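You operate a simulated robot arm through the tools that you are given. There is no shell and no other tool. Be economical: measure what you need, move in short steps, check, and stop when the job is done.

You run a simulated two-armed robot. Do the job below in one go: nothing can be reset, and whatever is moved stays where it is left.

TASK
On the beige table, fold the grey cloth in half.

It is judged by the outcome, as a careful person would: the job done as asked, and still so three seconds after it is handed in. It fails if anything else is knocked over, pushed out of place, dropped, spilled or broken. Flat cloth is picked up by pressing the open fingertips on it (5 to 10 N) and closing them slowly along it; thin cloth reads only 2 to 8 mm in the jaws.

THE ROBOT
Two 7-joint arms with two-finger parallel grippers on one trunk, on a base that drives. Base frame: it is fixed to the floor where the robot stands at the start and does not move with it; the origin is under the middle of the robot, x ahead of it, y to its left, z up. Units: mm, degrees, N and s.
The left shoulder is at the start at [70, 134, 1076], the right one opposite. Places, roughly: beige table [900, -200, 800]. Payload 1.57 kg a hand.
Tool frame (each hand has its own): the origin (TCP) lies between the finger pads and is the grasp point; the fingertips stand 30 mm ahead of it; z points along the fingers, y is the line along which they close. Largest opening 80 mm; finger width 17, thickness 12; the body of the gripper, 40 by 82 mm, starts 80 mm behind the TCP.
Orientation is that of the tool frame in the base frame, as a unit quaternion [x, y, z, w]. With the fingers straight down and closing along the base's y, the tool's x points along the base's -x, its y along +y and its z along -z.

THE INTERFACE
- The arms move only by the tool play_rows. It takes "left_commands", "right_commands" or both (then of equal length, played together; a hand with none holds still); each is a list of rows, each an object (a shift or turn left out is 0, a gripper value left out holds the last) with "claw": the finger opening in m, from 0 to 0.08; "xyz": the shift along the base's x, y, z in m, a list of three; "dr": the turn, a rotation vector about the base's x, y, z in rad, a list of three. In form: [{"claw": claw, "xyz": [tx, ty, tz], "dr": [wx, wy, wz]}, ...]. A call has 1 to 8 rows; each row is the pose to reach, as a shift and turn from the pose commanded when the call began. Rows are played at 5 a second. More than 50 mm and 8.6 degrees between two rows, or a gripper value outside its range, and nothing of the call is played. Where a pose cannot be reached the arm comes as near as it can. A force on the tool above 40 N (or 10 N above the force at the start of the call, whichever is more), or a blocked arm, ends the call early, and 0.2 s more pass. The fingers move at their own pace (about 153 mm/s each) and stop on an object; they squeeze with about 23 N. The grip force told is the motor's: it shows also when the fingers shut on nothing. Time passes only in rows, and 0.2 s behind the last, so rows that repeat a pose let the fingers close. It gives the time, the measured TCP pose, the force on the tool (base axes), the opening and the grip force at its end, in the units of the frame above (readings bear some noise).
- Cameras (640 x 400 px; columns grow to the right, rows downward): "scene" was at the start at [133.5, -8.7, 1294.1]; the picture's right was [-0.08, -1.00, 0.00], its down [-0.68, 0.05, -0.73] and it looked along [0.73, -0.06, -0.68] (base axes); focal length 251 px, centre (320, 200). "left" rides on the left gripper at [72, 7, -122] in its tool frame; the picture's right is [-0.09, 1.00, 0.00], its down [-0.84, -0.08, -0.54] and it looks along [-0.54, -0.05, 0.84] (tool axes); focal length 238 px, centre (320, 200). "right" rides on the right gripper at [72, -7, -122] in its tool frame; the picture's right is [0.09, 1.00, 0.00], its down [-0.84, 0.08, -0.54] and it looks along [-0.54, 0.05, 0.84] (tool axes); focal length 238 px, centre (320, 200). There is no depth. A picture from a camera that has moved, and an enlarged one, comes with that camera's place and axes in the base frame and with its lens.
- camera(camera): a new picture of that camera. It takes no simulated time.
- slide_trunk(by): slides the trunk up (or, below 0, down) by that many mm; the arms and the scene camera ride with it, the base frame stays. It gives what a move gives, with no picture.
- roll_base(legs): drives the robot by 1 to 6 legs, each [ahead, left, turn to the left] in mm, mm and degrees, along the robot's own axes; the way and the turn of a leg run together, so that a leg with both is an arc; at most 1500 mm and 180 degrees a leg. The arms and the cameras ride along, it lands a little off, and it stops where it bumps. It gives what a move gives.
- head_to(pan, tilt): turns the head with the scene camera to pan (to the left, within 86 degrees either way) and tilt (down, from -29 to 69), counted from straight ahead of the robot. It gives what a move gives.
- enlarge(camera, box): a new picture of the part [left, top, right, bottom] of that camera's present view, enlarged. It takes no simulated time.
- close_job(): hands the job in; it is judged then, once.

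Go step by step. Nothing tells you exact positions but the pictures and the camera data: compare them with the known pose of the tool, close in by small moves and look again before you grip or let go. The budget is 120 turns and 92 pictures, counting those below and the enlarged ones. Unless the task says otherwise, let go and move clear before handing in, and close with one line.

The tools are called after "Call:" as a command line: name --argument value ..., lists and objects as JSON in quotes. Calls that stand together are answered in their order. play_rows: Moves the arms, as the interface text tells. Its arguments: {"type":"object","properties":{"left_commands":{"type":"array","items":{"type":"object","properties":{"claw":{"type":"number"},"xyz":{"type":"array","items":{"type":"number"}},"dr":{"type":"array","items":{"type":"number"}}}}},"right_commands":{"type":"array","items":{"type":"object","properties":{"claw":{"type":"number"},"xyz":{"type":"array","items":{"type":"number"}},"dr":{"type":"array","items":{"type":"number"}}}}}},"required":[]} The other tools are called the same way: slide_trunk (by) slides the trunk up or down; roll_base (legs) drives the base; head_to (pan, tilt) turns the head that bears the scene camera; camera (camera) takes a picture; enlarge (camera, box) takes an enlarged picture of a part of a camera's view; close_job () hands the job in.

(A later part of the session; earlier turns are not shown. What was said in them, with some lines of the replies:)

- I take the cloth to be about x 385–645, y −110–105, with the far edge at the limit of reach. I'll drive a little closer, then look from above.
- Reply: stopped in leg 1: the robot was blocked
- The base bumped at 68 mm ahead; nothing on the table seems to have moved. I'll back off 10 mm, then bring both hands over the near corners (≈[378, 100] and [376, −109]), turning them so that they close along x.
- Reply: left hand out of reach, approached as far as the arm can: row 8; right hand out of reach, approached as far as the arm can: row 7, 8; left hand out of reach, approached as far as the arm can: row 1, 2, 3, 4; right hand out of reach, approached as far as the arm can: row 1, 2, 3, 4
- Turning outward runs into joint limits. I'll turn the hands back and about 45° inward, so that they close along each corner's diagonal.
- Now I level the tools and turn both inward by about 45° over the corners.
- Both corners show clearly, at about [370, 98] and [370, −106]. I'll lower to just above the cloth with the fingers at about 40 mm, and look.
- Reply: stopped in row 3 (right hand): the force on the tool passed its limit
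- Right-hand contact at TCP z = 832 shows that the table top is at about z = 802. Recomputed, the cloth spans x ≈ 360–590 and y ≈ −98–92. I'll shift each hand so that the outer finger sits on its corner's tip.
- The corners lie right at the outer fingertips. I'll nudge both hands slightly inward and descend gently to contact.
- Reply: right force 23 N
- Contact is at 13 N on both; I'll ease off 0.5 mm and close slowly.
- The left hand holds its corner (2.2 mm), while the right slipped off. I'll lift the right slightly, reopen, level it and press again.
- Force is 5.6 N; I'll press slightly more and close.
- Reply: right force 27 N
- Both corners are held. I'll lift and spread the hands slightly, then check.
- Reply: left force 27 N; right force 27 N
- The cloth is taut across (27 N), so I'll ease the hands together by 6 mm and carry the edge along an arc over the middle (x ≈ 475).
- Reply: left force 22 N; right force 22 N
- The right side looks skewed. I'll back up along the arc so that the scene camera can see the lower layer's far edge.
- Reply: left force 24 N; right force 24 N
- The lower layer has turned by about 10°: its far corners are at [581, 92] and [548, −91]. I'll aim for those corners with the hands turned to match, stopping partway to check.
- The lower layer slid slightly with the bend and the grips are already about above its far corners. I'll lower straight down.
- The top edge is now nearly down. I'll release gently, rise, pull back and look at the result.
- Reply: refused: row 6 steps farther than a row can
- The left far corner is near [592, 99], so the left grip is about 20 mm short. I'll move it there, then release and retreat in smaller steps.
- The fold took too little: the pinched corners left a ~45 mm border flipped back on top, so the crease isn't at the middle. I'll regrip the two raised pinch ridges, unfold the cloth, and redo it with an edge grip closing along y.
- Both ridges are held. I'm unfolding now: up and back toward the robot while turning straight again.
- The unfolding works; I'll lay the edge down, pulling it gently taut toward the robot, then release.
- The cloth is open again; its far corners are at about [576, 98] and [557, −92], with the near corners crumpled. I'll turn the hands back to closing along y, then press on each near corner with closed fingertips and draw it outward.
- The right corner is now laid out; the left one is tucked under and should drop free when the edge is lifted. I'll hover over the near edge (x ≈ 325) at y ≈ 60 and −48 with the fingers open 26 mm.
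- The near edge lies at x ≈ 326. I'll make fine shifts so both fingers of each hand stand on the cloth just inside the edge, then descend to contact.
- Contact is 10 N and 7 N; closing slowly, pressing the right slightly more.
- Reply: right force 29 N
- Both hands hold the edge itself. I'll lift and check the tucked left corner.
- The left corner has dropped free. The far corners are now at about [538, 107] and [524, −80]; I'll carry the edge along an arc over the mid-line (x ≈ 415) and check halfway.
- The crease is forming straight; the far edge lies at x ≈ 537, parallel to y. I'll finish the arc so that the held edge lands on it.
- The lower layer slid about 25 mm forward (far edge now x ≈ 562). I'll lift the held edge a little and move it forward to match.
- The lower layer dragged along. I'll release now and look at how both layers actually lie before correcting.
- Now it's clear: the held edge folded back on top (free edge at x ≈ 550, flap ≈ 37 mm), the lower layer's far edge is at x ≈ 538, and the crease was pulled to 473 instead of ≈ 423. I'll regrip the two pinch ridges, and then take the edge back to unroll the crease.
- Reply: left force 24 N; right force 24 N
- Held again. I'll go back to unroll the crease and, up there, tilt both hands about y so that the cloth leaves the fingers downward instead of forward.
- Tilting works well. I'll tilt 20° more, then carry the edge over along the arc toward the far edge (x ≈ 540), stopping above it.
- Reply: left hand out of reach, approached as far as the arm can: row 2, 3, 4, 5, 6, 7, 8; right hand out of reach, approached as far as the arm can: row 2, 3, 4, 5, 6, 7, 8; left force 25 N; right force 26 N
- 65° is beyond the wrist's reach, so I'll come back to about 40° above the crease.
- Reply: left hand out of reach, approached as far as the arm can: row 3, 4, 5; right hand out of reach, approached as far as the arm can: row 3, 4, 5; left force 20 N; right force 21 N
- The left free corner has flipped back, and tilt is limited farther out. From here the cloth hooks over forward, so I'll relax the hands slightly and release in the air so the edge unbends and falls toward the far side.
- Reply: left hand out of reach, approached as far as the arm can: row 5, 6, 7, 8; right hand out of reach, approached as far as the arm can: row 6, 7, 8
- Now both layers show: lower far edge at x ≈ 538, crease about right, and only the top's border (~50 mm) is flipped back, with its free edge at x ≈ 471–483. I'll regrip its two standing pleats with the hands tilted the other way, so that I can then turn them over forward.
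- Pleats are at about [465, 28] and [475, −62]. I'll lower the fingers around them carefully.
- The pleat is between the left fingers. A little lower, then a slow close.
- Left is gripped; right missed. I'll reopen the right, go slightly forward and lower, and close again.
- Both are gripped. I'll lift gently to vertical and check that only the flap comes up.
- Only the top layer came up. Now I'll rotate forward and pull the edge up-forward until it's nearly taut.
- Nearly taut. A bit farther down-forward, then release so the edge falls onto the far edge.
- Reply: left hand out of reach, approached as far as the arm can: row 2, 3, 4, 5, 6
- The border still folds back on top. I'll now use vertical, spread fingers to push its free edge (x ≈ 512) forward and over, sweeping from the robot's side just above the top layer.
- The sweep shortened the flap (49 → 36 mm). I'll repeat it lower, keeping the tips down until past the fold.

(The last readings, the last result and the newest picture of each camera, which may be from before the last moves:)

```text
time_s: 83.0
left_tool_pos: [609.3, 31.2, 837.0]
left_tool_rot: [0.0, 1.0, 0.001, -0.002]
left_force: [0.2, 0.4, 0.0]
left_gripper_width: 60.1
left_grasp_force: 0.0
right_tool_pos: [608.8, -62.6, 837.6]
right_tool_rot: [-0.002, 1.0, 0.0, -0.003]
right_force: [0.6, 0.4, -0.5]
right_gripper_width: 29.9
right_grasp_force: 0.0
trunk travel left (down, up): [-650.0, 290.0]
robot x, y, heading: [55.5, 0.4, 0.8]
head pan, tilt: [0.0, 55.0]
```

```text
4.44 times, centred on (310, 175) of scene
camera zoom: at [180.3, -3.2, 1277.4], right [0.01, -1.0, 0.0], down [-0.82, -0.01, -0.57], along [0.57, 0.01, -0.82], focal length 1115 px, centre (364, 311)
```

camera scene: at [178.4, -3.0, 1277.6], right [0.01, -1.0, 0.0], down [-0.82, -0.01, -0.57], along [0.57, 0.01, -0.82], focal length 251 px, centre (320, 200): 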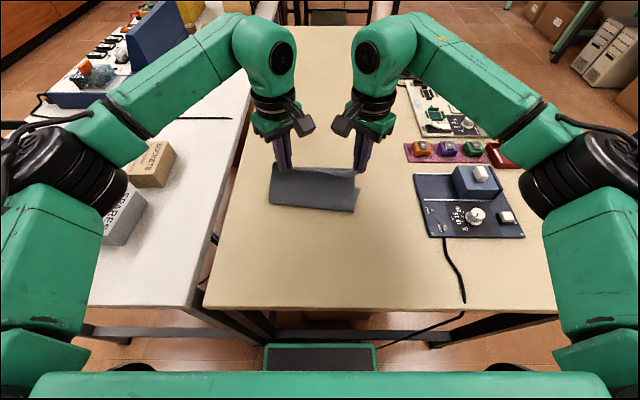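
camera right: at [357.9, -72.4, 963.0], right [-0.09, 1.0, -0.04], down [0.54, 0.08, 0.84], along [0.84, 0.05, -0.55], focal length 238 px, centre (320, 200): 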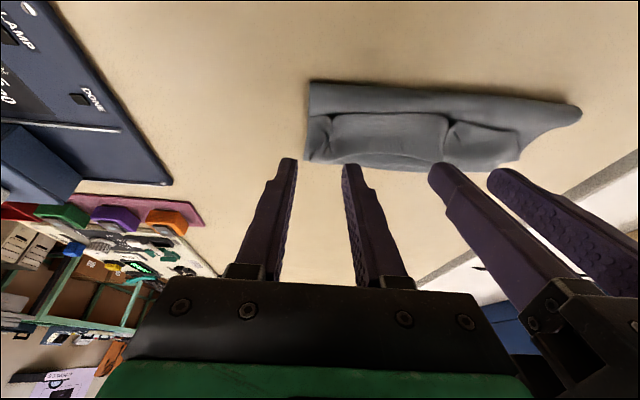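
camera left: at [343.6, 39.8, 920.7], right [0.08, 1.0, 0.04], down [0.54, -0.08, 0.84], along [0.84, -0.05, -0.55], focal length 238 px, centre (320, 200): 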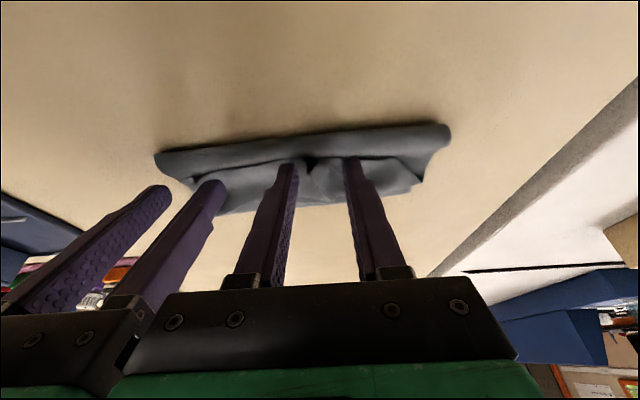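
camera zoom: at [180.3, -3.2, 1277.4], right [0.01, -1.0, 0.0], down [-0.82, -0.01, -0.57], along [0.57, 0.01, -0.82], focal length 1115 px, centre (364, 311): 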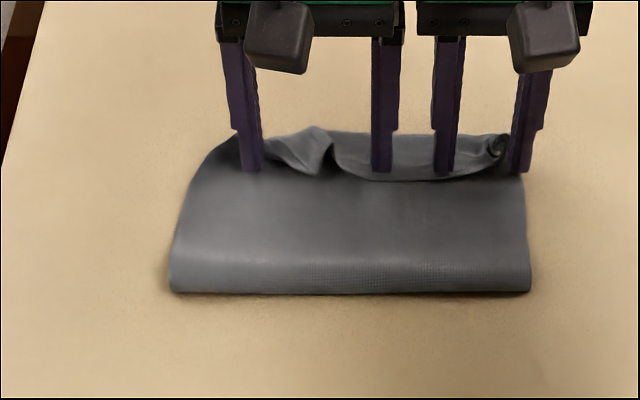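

The whole cloth just slides (now crease x ≈ 524, flap at 600–636), so pushing won't do it. New plan: regrip the flap's pleats, draw the cloth back and lay it flat, then pick it up by its near corners, hang it, and lay it down so that it folds on itself with the crease on the far side.

Call:
play_rows --left_commands '[{"claw": 0.06, "xyz": [0, 0, 0.035]}, {"claw": 0.03, "xyz": [-0.008, -0.006, 0.035]}, {"xyz": [-0.008, -0.006, 0.01]}, {"xyz": [-0.008, -0.006, -0.002]}, {"xyz": [-0.008, -0.006, -0.0045]}, {"claw": 0.018, "xyz": [-0.008, -0.006, -0.0045]}, {"claw": 0.008, "xyz": [-0.008, -0.006, -0.0045]}, {"claw": 0.0, "xyz": [-0.008, -0.006, -0.0045]}]' --right_commands '[{"claw": 0.03, "xyz": [0, 0, 0.035]}, {"xyz": [0.002, -0.009, 0.035]}, {"xyz": [0.002, -0.009, 0.01]}, {"xyz": [0.002, -0.009, -0.002]}, {"xyz": [0.002, -0.009, -0.005]}, {"claw": 0.018, "xyz": [0.002, -0.009, -0.005]}, {"claw": 0.008, "xyz": [0.002, -0.009, -0.005]}, {"claw": 0.0, "xyz": [0.002, -0.009, -0.005]}]'

```text
time_s: 84.8
left_tool_pos: [598.0, 24.6, 830.9]
left_tool_rot: [0.0, 1.0, 0.001, 0.0]
left_force: [-0.1, -3.6, 4.7]
left_gripper_width: 2.5
left_grasp_force: 23.2
right_tool_pos: [608.9, -69.5, 833.6]
right_tool_rot: [-0.003, 1.0, 0.001, 0.0]
right_force: [1.1, 3.9, 7.5]
right_gripper_width: 2.5
right_grasp_force: 23.2
trunk travel left (down, up): [-650.0, 290.0]
robot x, y, heading: [56.8, 2.2, 0.8]
head pan, tilt: [0.0, 55.0]
```

Gripped. Drawing it up and back toward the robot.

Call:
play_rows --left_commands '[{"xyz": [-0.015, 0, 0.025]}, {"xyz": [-0.04, 0, 0.055]}, {"xyz": [-0.075, 0.001, 0.08]}, {"xyz": [-0.11, 0.002, 0.095]}, {"xyz": [-0.145, 0.003, 0.09]}, {"xyz": [-0.18, 0.003, 0.075]}, {"xyz": [-0.21, 0.003, 0.055]}, {"xyz": [-0.235, 0.003, 0.035]}]' --right_commands '[{"xyz": [-0.015, 0, 0.025]}, {"xyz": [-0.043, 0, 0.055]}, {"xyz": [-0.08, -0.001, 0.08]}, {"xyz": [-0.117, -0.002, 0.095]}, {"xyz": [-0.154, -0.003, 0.09]}, {"xyz": [-0.19, -0.003, 0.075]}, {"xyz": [-0.22, -0.003, 0.055]}, {"xyz": [-0.246, -0.003, 0.035]}]'

Call:
play_rows --left_commands '[{"xyz": [-0.015, 0, -0.015]}, {"xyz": [-0.028, 0, -0.028]}, {"xyz": [-0.035, 0, -0.033]}, {"xyz": [-0.04, 0, -0.034]}, {"claw": 0.01, "xyz": [-0.04, 0, -0.034]}, {"claw": 0.03, "xyz": [-0.04, 0, -0.034]}, {"claw": 0.03, "xyz": [-0.04, 0.0, 0.0]}, {"xyz": [-0.04, 0.03, 0.035]}]' --right_commands '[{"xyz": [-0.015, 0, -0.015]}, {"xyz": [-0.028, 0, -0.028]}, {"xyz": [-0.035, 0, -0.033]}, {"xyz": [-0.04, 0, -0.034]}, {"claw": 0.01, "xyz": [-0.04, 0, -0.034]}, {"claw": 0.03, "xyz": [-0.04, 0, -0.034]}, {"claw": 0.03, "xyz": [-0.04, 0.0, 0.0]}, {"xyz": [-0.04, -0.03, 0.035]}]'

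Call:
play_rows --left_commands '[{"xyz": [0, 0.04, 0.02]}, {"xyz": [0, 0.08, 0.04]}, {"xyz": [0, 0.12, 0.06]}]' --right_commands '[{"xyz": [0, -0.04, 0.02]}, {"xyz": [0, -0.08, 0.04]}, {"xyz": [0, -0.12, 0.06]}]'

Call:
enlarge --camera "scene" --box '[220, 140, 420, 300]'

```text
time_s: 86.6
left_tool_pos: [363.7, 27.8, 866.8]
left_tool_rot: [-0.001, 1.0, 0.001, -0.001]
left_force: [-0.1, -9.9, -0.5]
left_gripper_width: 2.3
left_grasp_force: 23.2
right_tool_pos: [366.3, -72.5, 868.5]
right_tool_rot: [-0.002, 1.0, 0.0, -0.001]
right_force: [0.6, 8.9, -0.6]
right_gripper_width: 1.8
right_grasp_force: 23.2
trunk travel left (down, up): [-650.0, 290.0]
robot x, y, heading: [56.7, -1.9, 0.8]
head pan, tilt: [0.0, 55.0]
```

```text
time_s: 88.4
left_tool_pos: [323.0, 59.2, 902.8]
left_tool_rot: [-0.001, 1.0, 0.001, 0.0]
left_force: [-0.2, 0.7, 1.4]
left_gripper_width: 29.9
left_grasp_force: 0.1
right_tool_pos: [320.2, -103.3, 903.7]
right_tool_rot: [-0.002, 1.0, 0.0, -0.002]
right_force: [-0.4, 0.2, -0.7]
right_gripper_width: 30.1
right_grasp_force: 0.1
trunk travel left (down, up): [-650.0, 290.0]
robot x, y, heading: [59.2, -2.2, 0.7]
head pan, tilt: [0.0, 55.0]
```

```text
time_s: 89.2
left_tool_pos: [320.2, 177.3, 963.7]
left_tool_rot: [0.0, 1.0, 0.0, -0.001]
left_force: [-0.3, 0.8, 0.4]
left_gripper_width: 30.0
left_grasp_force: 0.1
right_tool_pos: [320.7, -223.2, 965.8]
right_tool_rot: [-0.002, 1.0, -0.001, -0.003]
right_force: [-0.6, -0.7, -0.1]
right_gripper_width: 30.1
right_grasp_force: 0.0
trunk travel left (down, up): [-650.0, 290.0]
robot x, y, heading: [58.0, -1.7, 0.7]
head pan, tilt: [0.0, 55.0]
```

```text
2.50 times, centred on (320, 220) of scene
camera zoom: at [176.6, -2.6, 1277.8], right [0.01, -1.0, 0.0], down [-0.82, -0.01, -0.58], along [0.58, 0.01, -0.82], focal length 627 px, centre (320, 150)
```

zoom: 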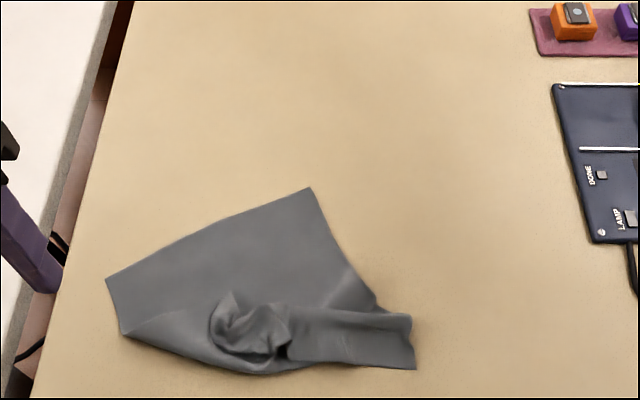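

The cloth swung round by about 29° and bunched near me, but its far edge is clean: corners at about [382, 175] and [472, 12]. I'll grip that edge ~22 mm in from each corner, with both hands turned 29°, then lift and let it hang out.

Call:
play_rows --left_commands '[{"claw": 0.024, "xyz": [0.01, 0.0, -0.01], "dr": [0, 0, 0.1]}, {"xyz": [0.02, 0.0, -0.02], "dr": [0, 0, 0.2]}, {"xyz": [0.03, -0.005, -0.03], "dr": [0, 0, 0.3]}, {"xyz": [0.04, -0.01, -0.045], "dr": [0, 0, 0.4]}, {"xyz": [0.05, -0.015, -0.06], "dr": [0, 0, 0.504]}, {"xyz": [0.06, -0.02, -0.08], "dr": [0, 0, 0.504]}, {"xyz": [0.066, -0.025, -0.1], "dr": [0, 0, 0.504]}, {"xyz": [0.066, -0.025, -0.114], "dr": [0, 0, 0.504]}]' --right_commands '[{"claw": 0.024, "xyz": [0.02, 0.035, 0.0], "dr": [0, 0, 0.1]}, {"xyz": [0.04, 0.075, 0.0], "dr": [0, 0, 0.2]}, {"xyz": [0.06, 0.115, 0.0], "dr": [0, 0, 0.3]}, {"xyz": [0.08, 0.155, 0.0], "dr": [0, 0, 0.4]}, {"xyz": [0.1, 0.195, -0.015], "dr": [0, 0, 0.504]}, {"xyz": [0.12, 0.23, -0.04], "dr": [0, 0, 0.504]}, {"xyz": [0.133, 0.25, -0.08], "dr": [0, 0, 0.504]}, {"xyz": [0.133, 0.25, -0.116], "dr": [0, 0, 0.504]}]'

Call:
camera --camera "left"

```text
time_s: 91.0
left_tool_pos: [391.6, 152.8, 846.8]
left_tool_rot: [-0.251, 0.968, 0.001, -0.002]
left_force: [1.0, -0.3, -0.6]
left_gripper_width: 24.1
left_grasp_force: 0.0
right_tool_pos: [457.3, 24.7, 846.5]
right_tool_rot: [-0.251, 0.968, 0.0, -0.002]
right_force: [-0.2, -0.6, 0.5]
right_gripper_width: 24.0
right_grasp_force: 0.2
trunk travel left (down, up): [-650.0, 290.0]
robot x, y, heading: [57.0, -6.7, 0.7]
head pan, tilt: [0.0, 55.0]
```

```text
3 pictures are left
camera left: at [325.8, 124.8, 968.4], right [-0.4, 0.92, 0.0], down [0.77, 0.34, 0.54], along [0.49, 0.22, -0.84], focal length 238 px, centre (320, 200)
```

left: 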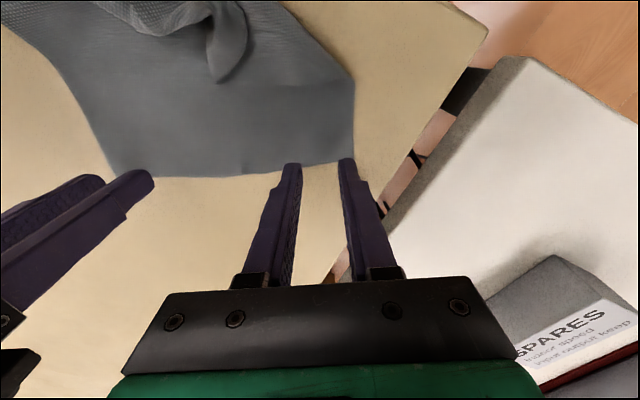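

The edge reads clearly. Small corrections so that both grips sit about 8 mm inside it, then down to contact.

Call:
play_rows --left_commands '[{"xyz": [-0.006, -0.003, -0.006]}, {"xyz": [-0.006, -0.003, -0.012]}, {"xyz": [-0.006, -0.003, -0.0155]}, {"xyz": [-0.006, -0.003, -0.0165]}]' --right_commands '[{"xyz": [-0.0077, 0.005, -0.006]}, {"xyz": [-0.0077, 0.005, -0.011]}, {"xyz": [-0.0077, 0.005, -0.0145]}, {"xyz": [-0.0077, 0.005, -0.0155]}]'

```text
time_s: 92.0
left_tool_pos: [385.1, 149.9, 831.4]
left_tool_rot: [-0.251, 0.968, -0.001, -0.001]
left_force: [1.7, 0.9, 7.8]
left_gripper_width: 24.1
left_grasp_force: 0.1
right_tool_pos: [448.6, 31.1, 831.0]
right_tool_rot: [-0.252, 0.968, 0.0, -0.003]
right_force: [0.0, -1.0, -1.0]
right_gripper_width: 24.2
right_grasp_force: 0.0
trunk travel left (down, up): [-650.0, 290.0]
robot x, y, heading: [55.1, 0.8, 0.6]
head pan, tilt: [0.0, 55.0]
```

Call:
play_rows --left_commands '[{"xyz": [0, 0, 0]}, {"xyz": [0, 0, 0]}, {"xyz": [0, 0, 0]}]' --right_commands '[{"xyz": [0, 0, -0.0006]}, {"xyz": [0, 0, -0.0012]}, {"xyz": [0, 0, -0.0015]}]'

```text
time_s: 92.8
left_tool_pos: [383.6, 149.6, 831.0]
left_tool_rot: [-0.251, 0.968, -0.001, -0.001]
left_force: [1.2, 0.2, 7.6]
left_gripper_width: 24.0
left_grasp_force: 0.0
right_tool_pos: [449.0, 32.3, 830.4]
right_tool_rot: [-0.252, 0.968, 0.0, -0.001]
right_force: [0.5, -0.6, 10.5]
right_gripper_width: 24.1
right_grasp_force: 0.0
trunk travel left (down, up): [-650.0, 290.0]
robot x, y, heading: [51.5, -1.2, 0.5]
head pan, tilt: [0.0, 55.0]
```

Contact is 8 N and 10 N; closing slowly.

Call:
play_rows --left_commands '[{"claw": 0.021, "xyz": [0, 0, -0.0003]}, {"claw": 0.018, "xyz": [0, 0, -0.0003]}, {"claw": 0.015, "xyz": [0, 0, -0.0003]}, {"claw": 0.012, "xyz": [0, 0, -0.0003]}, {"claw": 0.009, "xyz": [0, 0, -0.0003]}, {"claw": 0.005, "xyz": [0, 0, -0.0003]}, {"claw": 0.001, "xyz": [0, 0, -0.0003]}, {"claw": 0.0, "xyz": [0, 0, -0.0003]}]' --right_commands '[{"claw": 0.021}, {"claw": 0.018}, {"claw": 0.015}, {"claw": 0.012}, {"claw": 0.009}, {"claw": 0.005}, {"claw": 0.001}, {"claw": 0.0}]'

```text
time_s: 94.6
left_tool_pos: [381.5, 149.9, 831.7]
left_tool_rot: [-0.25, 0.968, 0.001, 0.0]
left_force: [-0.1, 0.0, 3.4]
left_gripper_width: 0.0
left_grasp_force: 20.7
right_tool_pos: [448.4, 33.0, 831.0]
right_tool_rot: [-0.252, 0.968, -0.001, 0.0]
right_force: [-0.9, 1.9, 19.5]
right_gripper_width: 1.8
right_grasp_force: 22.7
trunk travel left (down, up): [-650.0, 290.0]
robot x, y, heading: [57.0, -5.7, 0.7]
head pan, tilt: [0.0, 55.0]
```

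Right is held, left slipped. Retrying the left with a firmer press.

Call:
play_rows --left_commands '[{"claw": 0.0, "xyz": [0, 0, 0.006]}, {"claw": 0.024, "xyz": [-0.001, -0.001, 0.006]}, {"claw": 0.024, "xyz": [-0.001, -0.001, 0.002]}, {"xyz": [-0.001, -0.001, 0.0]}, {"xyz": [-0.001, -0.001, -0.001]}, {"xyz": [-0.001, -0.001, -0.001]}]'

```text
time_s: 96.0
left_tool_pos: [382.2, 148.2, 832.2]
left_tool_rot: [-0.25, 0.968, 0.0, 0.0]
left_force: [-0.1, -1.2, 4.7]
left_gripper_width: 23.8
left_grasp_force: 0.1
right_tool_pos: [447.7, 31.7, 831.4]
right_tool_rot: [-0.252, 0.968, -0.001, 0.0]
right_force: [0.9, 2.0, 20.7]
right_gripper_width: 1.7
right_grasp_force: 22.9
trunk travel left (down, up): [-650.0, 290.0]
robot x, y, heading: [55.9, -1.1, 0.7]
head pan, tilt: [0.0, 55.0]
```

Call:
play_rows --left_commands '[{"claw": 0.024, "xyz": [0, 0, -0.0012]}, {"claw": 0.02, "xyz": [0, 0, -0.0013]}, {"claw": 0.016, "xyz": [0, 0, -0.0013]}, {"claw": 0.013, "xyz": [0, 0, -0.0013]}, {"claw": 0.009, "xyz": [0, 0, -0.0013]}, {"claw": 0.005, "xyz": [0, 0, -0.0013]}, {"claw": 0.001, "xyz": [0, 0, -0.0013]}, {"claw": 0.0, "xyz": [0, 0, -0.0013]}]'

```text
time_s: 97.8
left_tool_pos: [381.4, 145.3, 829.4]
left_tool_rot: [-0.25, 0.968, -0.001, 0.001]
left_force: [7.8, -12.5, 34.0]
left_gripper_width: 2.3
left_grasp_force: 23.1
right_tool_pos: [447.5, 31.3, 831.9]
right_tool_rot: [-0.252, 0.968, 0.001, -0.001]
right_force: [-5.2, 10.2, 7.0]
right_gripper_width: 1.9
right_grasp_force: 23.3
trunk travel left (down, up): [-650.0, 290.0]
robot x, y, heading: [58.7, 0.7, 0.5]
head pan, tilt: [0.0, 55.0]
```

Both corners are held. Lifting the cloth straight up to hang.

Call:
play_rows --left_commands '[{"xyz": [0.001, -0.001, 0.025]}, {"xyz": [0.001, -0.001, 0.055]}, {"xyz": [0.001, -0.001, 0.085]}, {"xyz": [0.001, -0.001, 0.115]}, {"xyz": [0.001, -0.001, 0.145]}, {"xyz": [0.001, -0.001, 0.18]}, {"xyz": [0.001, -0.001, 0.215]}, {"xyz": [0.001, -0.001, 0.245]}]' --right_commands '[{"xyz": [-0.001, 0.001, 0.025]}, {"xyz": [-0.001, 0.001, 0.055]}, {"xyz": [-0.001, 0.001, 0.085]}, {"xyz": [-0.001, 0.001, 0.115]}, {"xyz": [-0.001, 0.001, 0.145]}, {"xyz": [-0.001, 0.001, 0.18]}, {"xyz": [-0.001, 0.001, 0.215]}, {"xyz": [-0.001, 0.001, 0.245]}]'

Call:
play_rows --left_commands '[{"xyz": [0.02, -0.01, 0], "dr": [0, 0, -0.063]}, {"xyz": [0.04, -0.02, 0], "dr": [0, 0, -0.126]}, {"xyz": [0.06, -0.03, 0], "dr": [0, 0, -0.189]}, {"xyz": [0.08, -0.04, 0], "dr": [0, 0, -0.252]}, {"xyz": [0.1, -0.05, 0], "dr": [0, 0, -0.315]}, {"xyz": [0.12, -0.06, 0], "dr": [0, 0, -0.378]}, {"xyz": [0.14, -0.07, 0], "dr": [0, 0, -0.441]}, {"xyz": [0.16, -0.081, 0], "dr": [0, 0, -0.504]}]' --right_commands '[{"xyz": [0.012, -0.012, 0], "dr": [0, 0, -0.063]}, {"xyz": [0.024, -0.024, 0], "dr": [0, 0, -0.126]}, {"xyz": [0.036, -0.036, 0], "dr": [0, 0, -0.189]}, {"xyz": [0.048, -0.048, 0], "dr": [0, 0, -0.252]}, {"xyz": [0.06, -0.06, 0], "dr": [0, 0, -0.315]}, {"xyz": [0.072, -0.072, 0], "dr": [0, 0, -0.378]}, {"xyz": [0.084, -0.084, 0], "dr": [0, 0, -0.441]}, {"xyz": [0.095, -0.097, 0], "dr": [0, 0, -0.504]}]'

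Call:
camera --camera "scene"

```text
time_s: 99.6
left_tool_pos: [384.2, 148.3, 1075.8]
left_tool_rot: [-0.251, 0.968, -0.001, -0.002]
left_force: [5.1, -11.9, -0.4]
left_gripper_width: 1.7
left_grasp_force: 22.9
right_tool_pos: [447.9, 30.4, 1077.1]
right_tool_rot: [-0.253, 0.967, 0.0, -0.002]
right_force: [-6.8, 11.3, 0.7]
right_gripper_width: 1.6
right_grasp_force: 22.9
trunk travel left (down, up): [-650.0, 290.0]
robot x, y, heading: [56.8, -3.5, 0.7]
head pan, tilt: [0.0, 55.0]
```

```text
time_s: 101.4
left_tool_pos: [544.5, 64.0, 1072.6]
left_tool_rot: [0.001, 1.0, 0.001, -0.001]
left_force: [0.5, -7.7, -0.7]
left_gripper_width: 1.7
left_grasp_force: 23.5
right_tool_pos: [544.4, -65.7, 1073.0]
right_tool_rot: [-0.003, 1.0, 0.001, -0.002]
right_force: [0.6, 7.8, -0.2]
right_gripper_width: 1.8
right_grasp_force: 23.2
trunk travel left (down, up): [-650.0, 290.0]
robot x, y, heading: [54.3, 0.3, 0.7]
head pan, tilt: [0.0, 55.0]
```

```text
2 pictures are left
camera scene: at [180.2, -4.6, 1277.4], right [0.01, -1.0, 0.0], down [-0.82, -0.01, -0.57], along [0.57, 0.01, -0.82], focal length 251 px, centre (320, 200)
```

scene: 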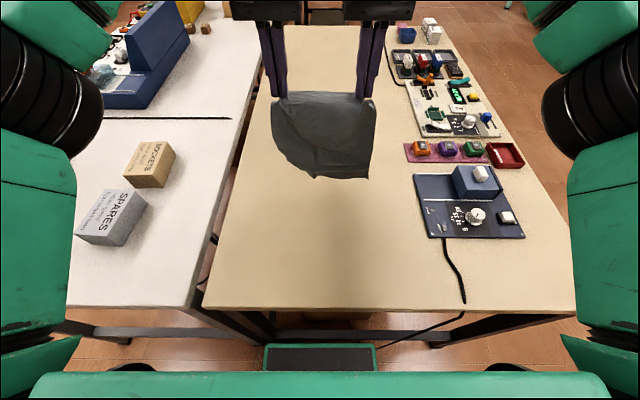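

The cloth hangs freely, though one lower corner looks folded. I'll give it a brief shake and then lay the lower half down, moving back toward the robot.

Call:
play_rows --left_commands '[{"xyz": [0, 0, 0.045]}, {"xyz": [0, 0, 0.0]}, {"xyz": [0, 0, 0.045]}, {"xyz": [0.0, 0, 0.0]}, {"xyz": [-0.04, 0, 0.02]}, {"xyz": [0.0, 0, 0.02]}, {"xyz": [-0.03, 0, 0.02]}, {"xyz": [0.0, 0, 0.0]}]' --right_commands '[{"xyz": [0, 0, 0.045]}, {"xyz": [0, 0, 0.0]}, {"xyz": [0, 0, 0.045]}, {"xyz": [0.0, 0, 0.0]}, {"xyz": [-0.04, 0, 0.02]}, {"xyz": [0.0, 0, 0.02]}, {"xyz": [-0.03, 0, 0.02]}, {"xyz": [0.0, 0, 0.0]}]'

Call:
play_rows --left_commands '[{"xyz": [0, 0, 0]}, {"xyz": [0, 0, -0.015]}, {"xyz": [-0.015, 0, -0.032]}, {"xyz": [-0.035, 0, -0.052]}, {"xyz": [-0.055, 0, -0.072]}, {"xyz": [-0.075, 0, -0.092]}, {"xyz": [-0.095, 0, -0.112]}, {"xyz": [-0.115, 0, -0.132]}]' --right_commands '[{"xyz": [0, 0, 0]}, {"xyz": [0, 0, -0.015]}, {"xyz": [-0.015, 0, -0.032]}, {"xyz": [-0.035, 0, -0.052]}, {"xyz": [-0.055, 0, -0.072]}, {"xyz": [-0.075, 0, -0.092]}, {"xyz": [-0.095, 0, -0.112]}, {"xyz": [-0.115, 0, -0.132]}]'

Call:
enlarge --camera "scene" --box '[220, 110, 420, 250]'

```text
time_s: 103.2
left_tool_pos: [547.2, 66.9, 1072.0]
left_tool_rot: [-0.001, 1.0, 0.0, -0.004]
left_force: [1.5, -5.6, -1.0]
left_gripper_width: 2.0
left_grasp_force: 23.3
right_tool_pos: [546.8, -65.0, 1073.6]
right_tool_rot: [-0.003, 1.0, 0.0, -0.004]
right_force: [0.6, 5.9, -0.6]
right_gripper_width: 2.0
right_grasp_force: 23.0
trunk travel left (down, up): [-650.0, 290.0]
robot x, y, heading: [58.5, -3.9, 0.4]
head pan, tilt: [0.0, 55.0]
```

```text
time_s: 105.0
left_tool_pos: [430.2, 67.7, 943.3]
left_tool_rot: [0.0, 1.0, 0.001, -0.001]
left_force: [-0.4, -8.0, -0.2]
left_gripper_width: 1.7
left_grasp_force: 23.5
right_tool_pos: [426.2, -65.5, 943.2]
right_tool_rot: [-0.002, 1.0, 0.001, -0.002]
right_force: [0.1, 8.6, 0.7]
right_gripper_width: 1.9
right_grasp_force: 22.9
trunk travel left (down, up): [-650.0, 290.0]
robot x, y, heading: [57.2, -0.9, 0.7]
head pan, tilt: [0.0, 55.0]
```

```text
2.86 times, centred on (320, 180) of scene
camera zoom: at [178.8, -3.1, 1277.7], right [0.01, -1.0, 0.0], down [-0.82, -0.01, -0.57], along [0.57, 0.01, -0.82], focal length 717 px, centre (320, 257)
```

zoom: 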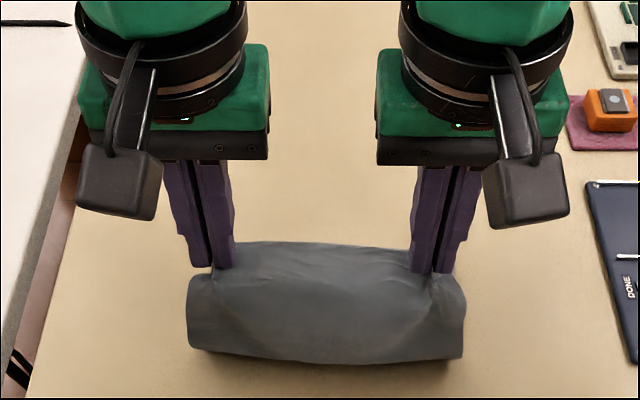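

The lower half is down and the cloth now leaves the fingers toward the crease (front at x ≈ 416) with no hook. I'll swing the held edge forward and lay it over, near x ≈ 518.

Call:
play_rows --left_commands '[{"xyz": [0.01, 0, -0.006]}, {"xyz": [0.032, 0, -0.02]}, {"xyz": [0.052, 0, -0.042]}, {"xyz": [0.066, 0, -0.064]}, {"xyz": [0.077, 0, -0.085]}, {"xyz": [0.083, 0, -0.099]}, {"xyz": [0.084, 0, -0.107]}, {"xyz": [0.084, 0, -0.108]}]' --right_commands '[{"xyz": [0.012, 0, -0.006]}, {"xyz": [0.035, 0, -0.02]}, {"xyz": [0.056, 0, -0.042]}, {"xyz": [0.07, 0, -0.064]}, {"xyz": [0.081, 0, -0.085]}, {"xyz": [0.087, 0, -0.099]}, {"xyz": [0.088, 0, -0.107]}, {"xyz": [0.088, 0, -0.108]}]'

Call:
play_rows --left_commands '[{"claw": 0.0}, {"claw": 0.006}, {"claw": 0.014}, {"claw": 0.022, "xyz": [0, 0, 0.002]}, {"xyz": [0.004, 0, 0.03]}, {"xyz": [0.004, 0.01, 0.07]}, {"xyz": [-0.01, 0.045, 0.1]}, {"xyz": [-0.03, 0.085, 0.12]}]' --right_commands '[{"claw": 0.0}, {"claw": 0.006}, {"claw": 0.014}, {"claw": 0.022, "xyz": [0, 0, 0.002]}, {"xyz": [0.004, 0, 0.03]}, {"xyz": [0.004, -0.01, 0.07]}, {"xyz": [-0.01, -0.045, 0.1]}, {"xyz": [-0.03, -0.085, 0.12]}]'

Call:
enlarge --camera "scene" --box '[250, 150, 390, 245]'

```text
time_s: 106.8
left_tool_pos: [512.1, 66.8, 833.4]
left_tool_rot: [-0.001, 1.0, 0.0, -0.002]
left_force: [0.0, -5.0, -0.2]
left_gripper_width: 1.9
left_grasp_force: 23.5
right_tool_pos: [516.7, -62.8, 835.6]
right_tool_rot: [-0.003, 1.0, 0.0, -0.003]
right_force: [-0.3, 5.3, 0.1]
right_gripper_width: 1.6
right_grasp_force: 23.4
trunk travel left (down, up): [-650.0, 290.0]
robot x, y, heading: [57.3, -3.2, 0.7]
head pan, tilt: [0.0, 55.0]
```

```text
time_s: 108.6
left_tool_pos: [481.0, 152.8, 956.8]
left_tool_rot: [0.0, 1.0, 0.001, 0.0]
left_force: [0.0, -0.3, -0.1]
left_gripper_width: 22.0
left_grasp_force: 0.1
right_tool_pos: [483.4, -151.1, 955.2]
right_tool_rot: [-0.002, 1.0, 0.0, -0.002]
right_force: [0.0, -0.4, 0.0]
right_gripper_width: 21.9
right_grasp_force: 0.0
trunk travel left (down, up): [-650.0, 290.0]
robot x, y, heading: [53.4, -1.5, 0.4]
head pan, tilt: [0.0, 55.0]
```

```text
4.21 times, centred on (320, 198) of scene
camera zoom: at [176.5, -3.2, 1277.8], right [0.01, -1.0, 0.0], down [-0.82, -0.01, -0.58], along [0.58, 0.01, -0.82], focal length 1056 px, centre (320, 210)
```

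zoom: 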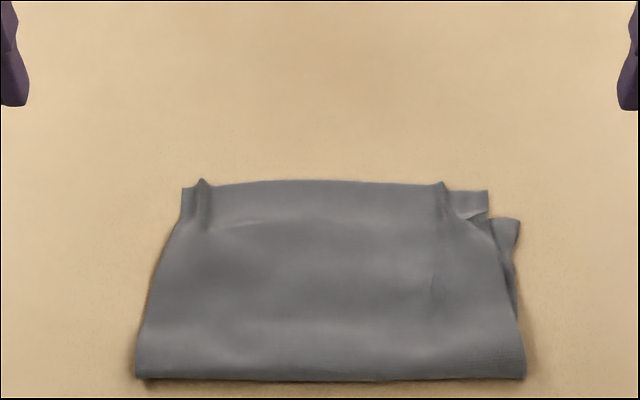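

The cloth is now folded over on itself: crease toward the robot at x ≈ 410, the held edge lying over the other one at about x ≈ 510–530, and nothing else on the table was touched. The hands have let go; I'll move them clear and hand in.

Call:
play_rows --left_commands '[{"xyz": [-0.01, 0.02, 0.035]}, {"xyz": [-0.02, 0.03, 0.07]}, {"xyz": [-0.02, 0.03, 0.07]}, {"xyz": [-0.02, 0.03, 0.07]}]' --right_commands '[{"xyz": [-0.01, -0.02, 0.035]}, {"xyz": [-0.02, -0.03, 0.07]}, {"xyz": [-0.02, -0.03, 0.07]}, {"xyz": [-0.02, -0.03, 0.07]}]'

Call:
close_job

```text
time_s: 109.6
left_tool_pos: [461.0, 181.0, 1023.5]
left_tool_rot: [-0.001, 1.0, 0.002, -0.001]
left_force: [0.0, 0.2, 0.3]
left_gripper_width: 22.1
left_grasp_force: 0.1
right_tool_pos: [464.7, -179.7, 1023.7]
right_tool_rot: [-0.002, 1.0, 0.0, -0.003]
right_force: [-0.1, -0.1, 0.4]
right_gripper_width: 21.9
right_grasp_force: 0.2
trunk travel left (down, up): [-650.0, 290.0]
robot x, y, heading: [56.6, -5.6, 0.4]
head pan, tilt: [0.0, 55.0]
```

```text
The job is handed in.
```

The grey cloth is folded roughly in half and handed in, but the fold isn't exact: the top edge overhangs the lower one by about 20 mm on the right, where a lower corner shows, and two small pinch pleats still stand. I had no pictures left for a closer check.
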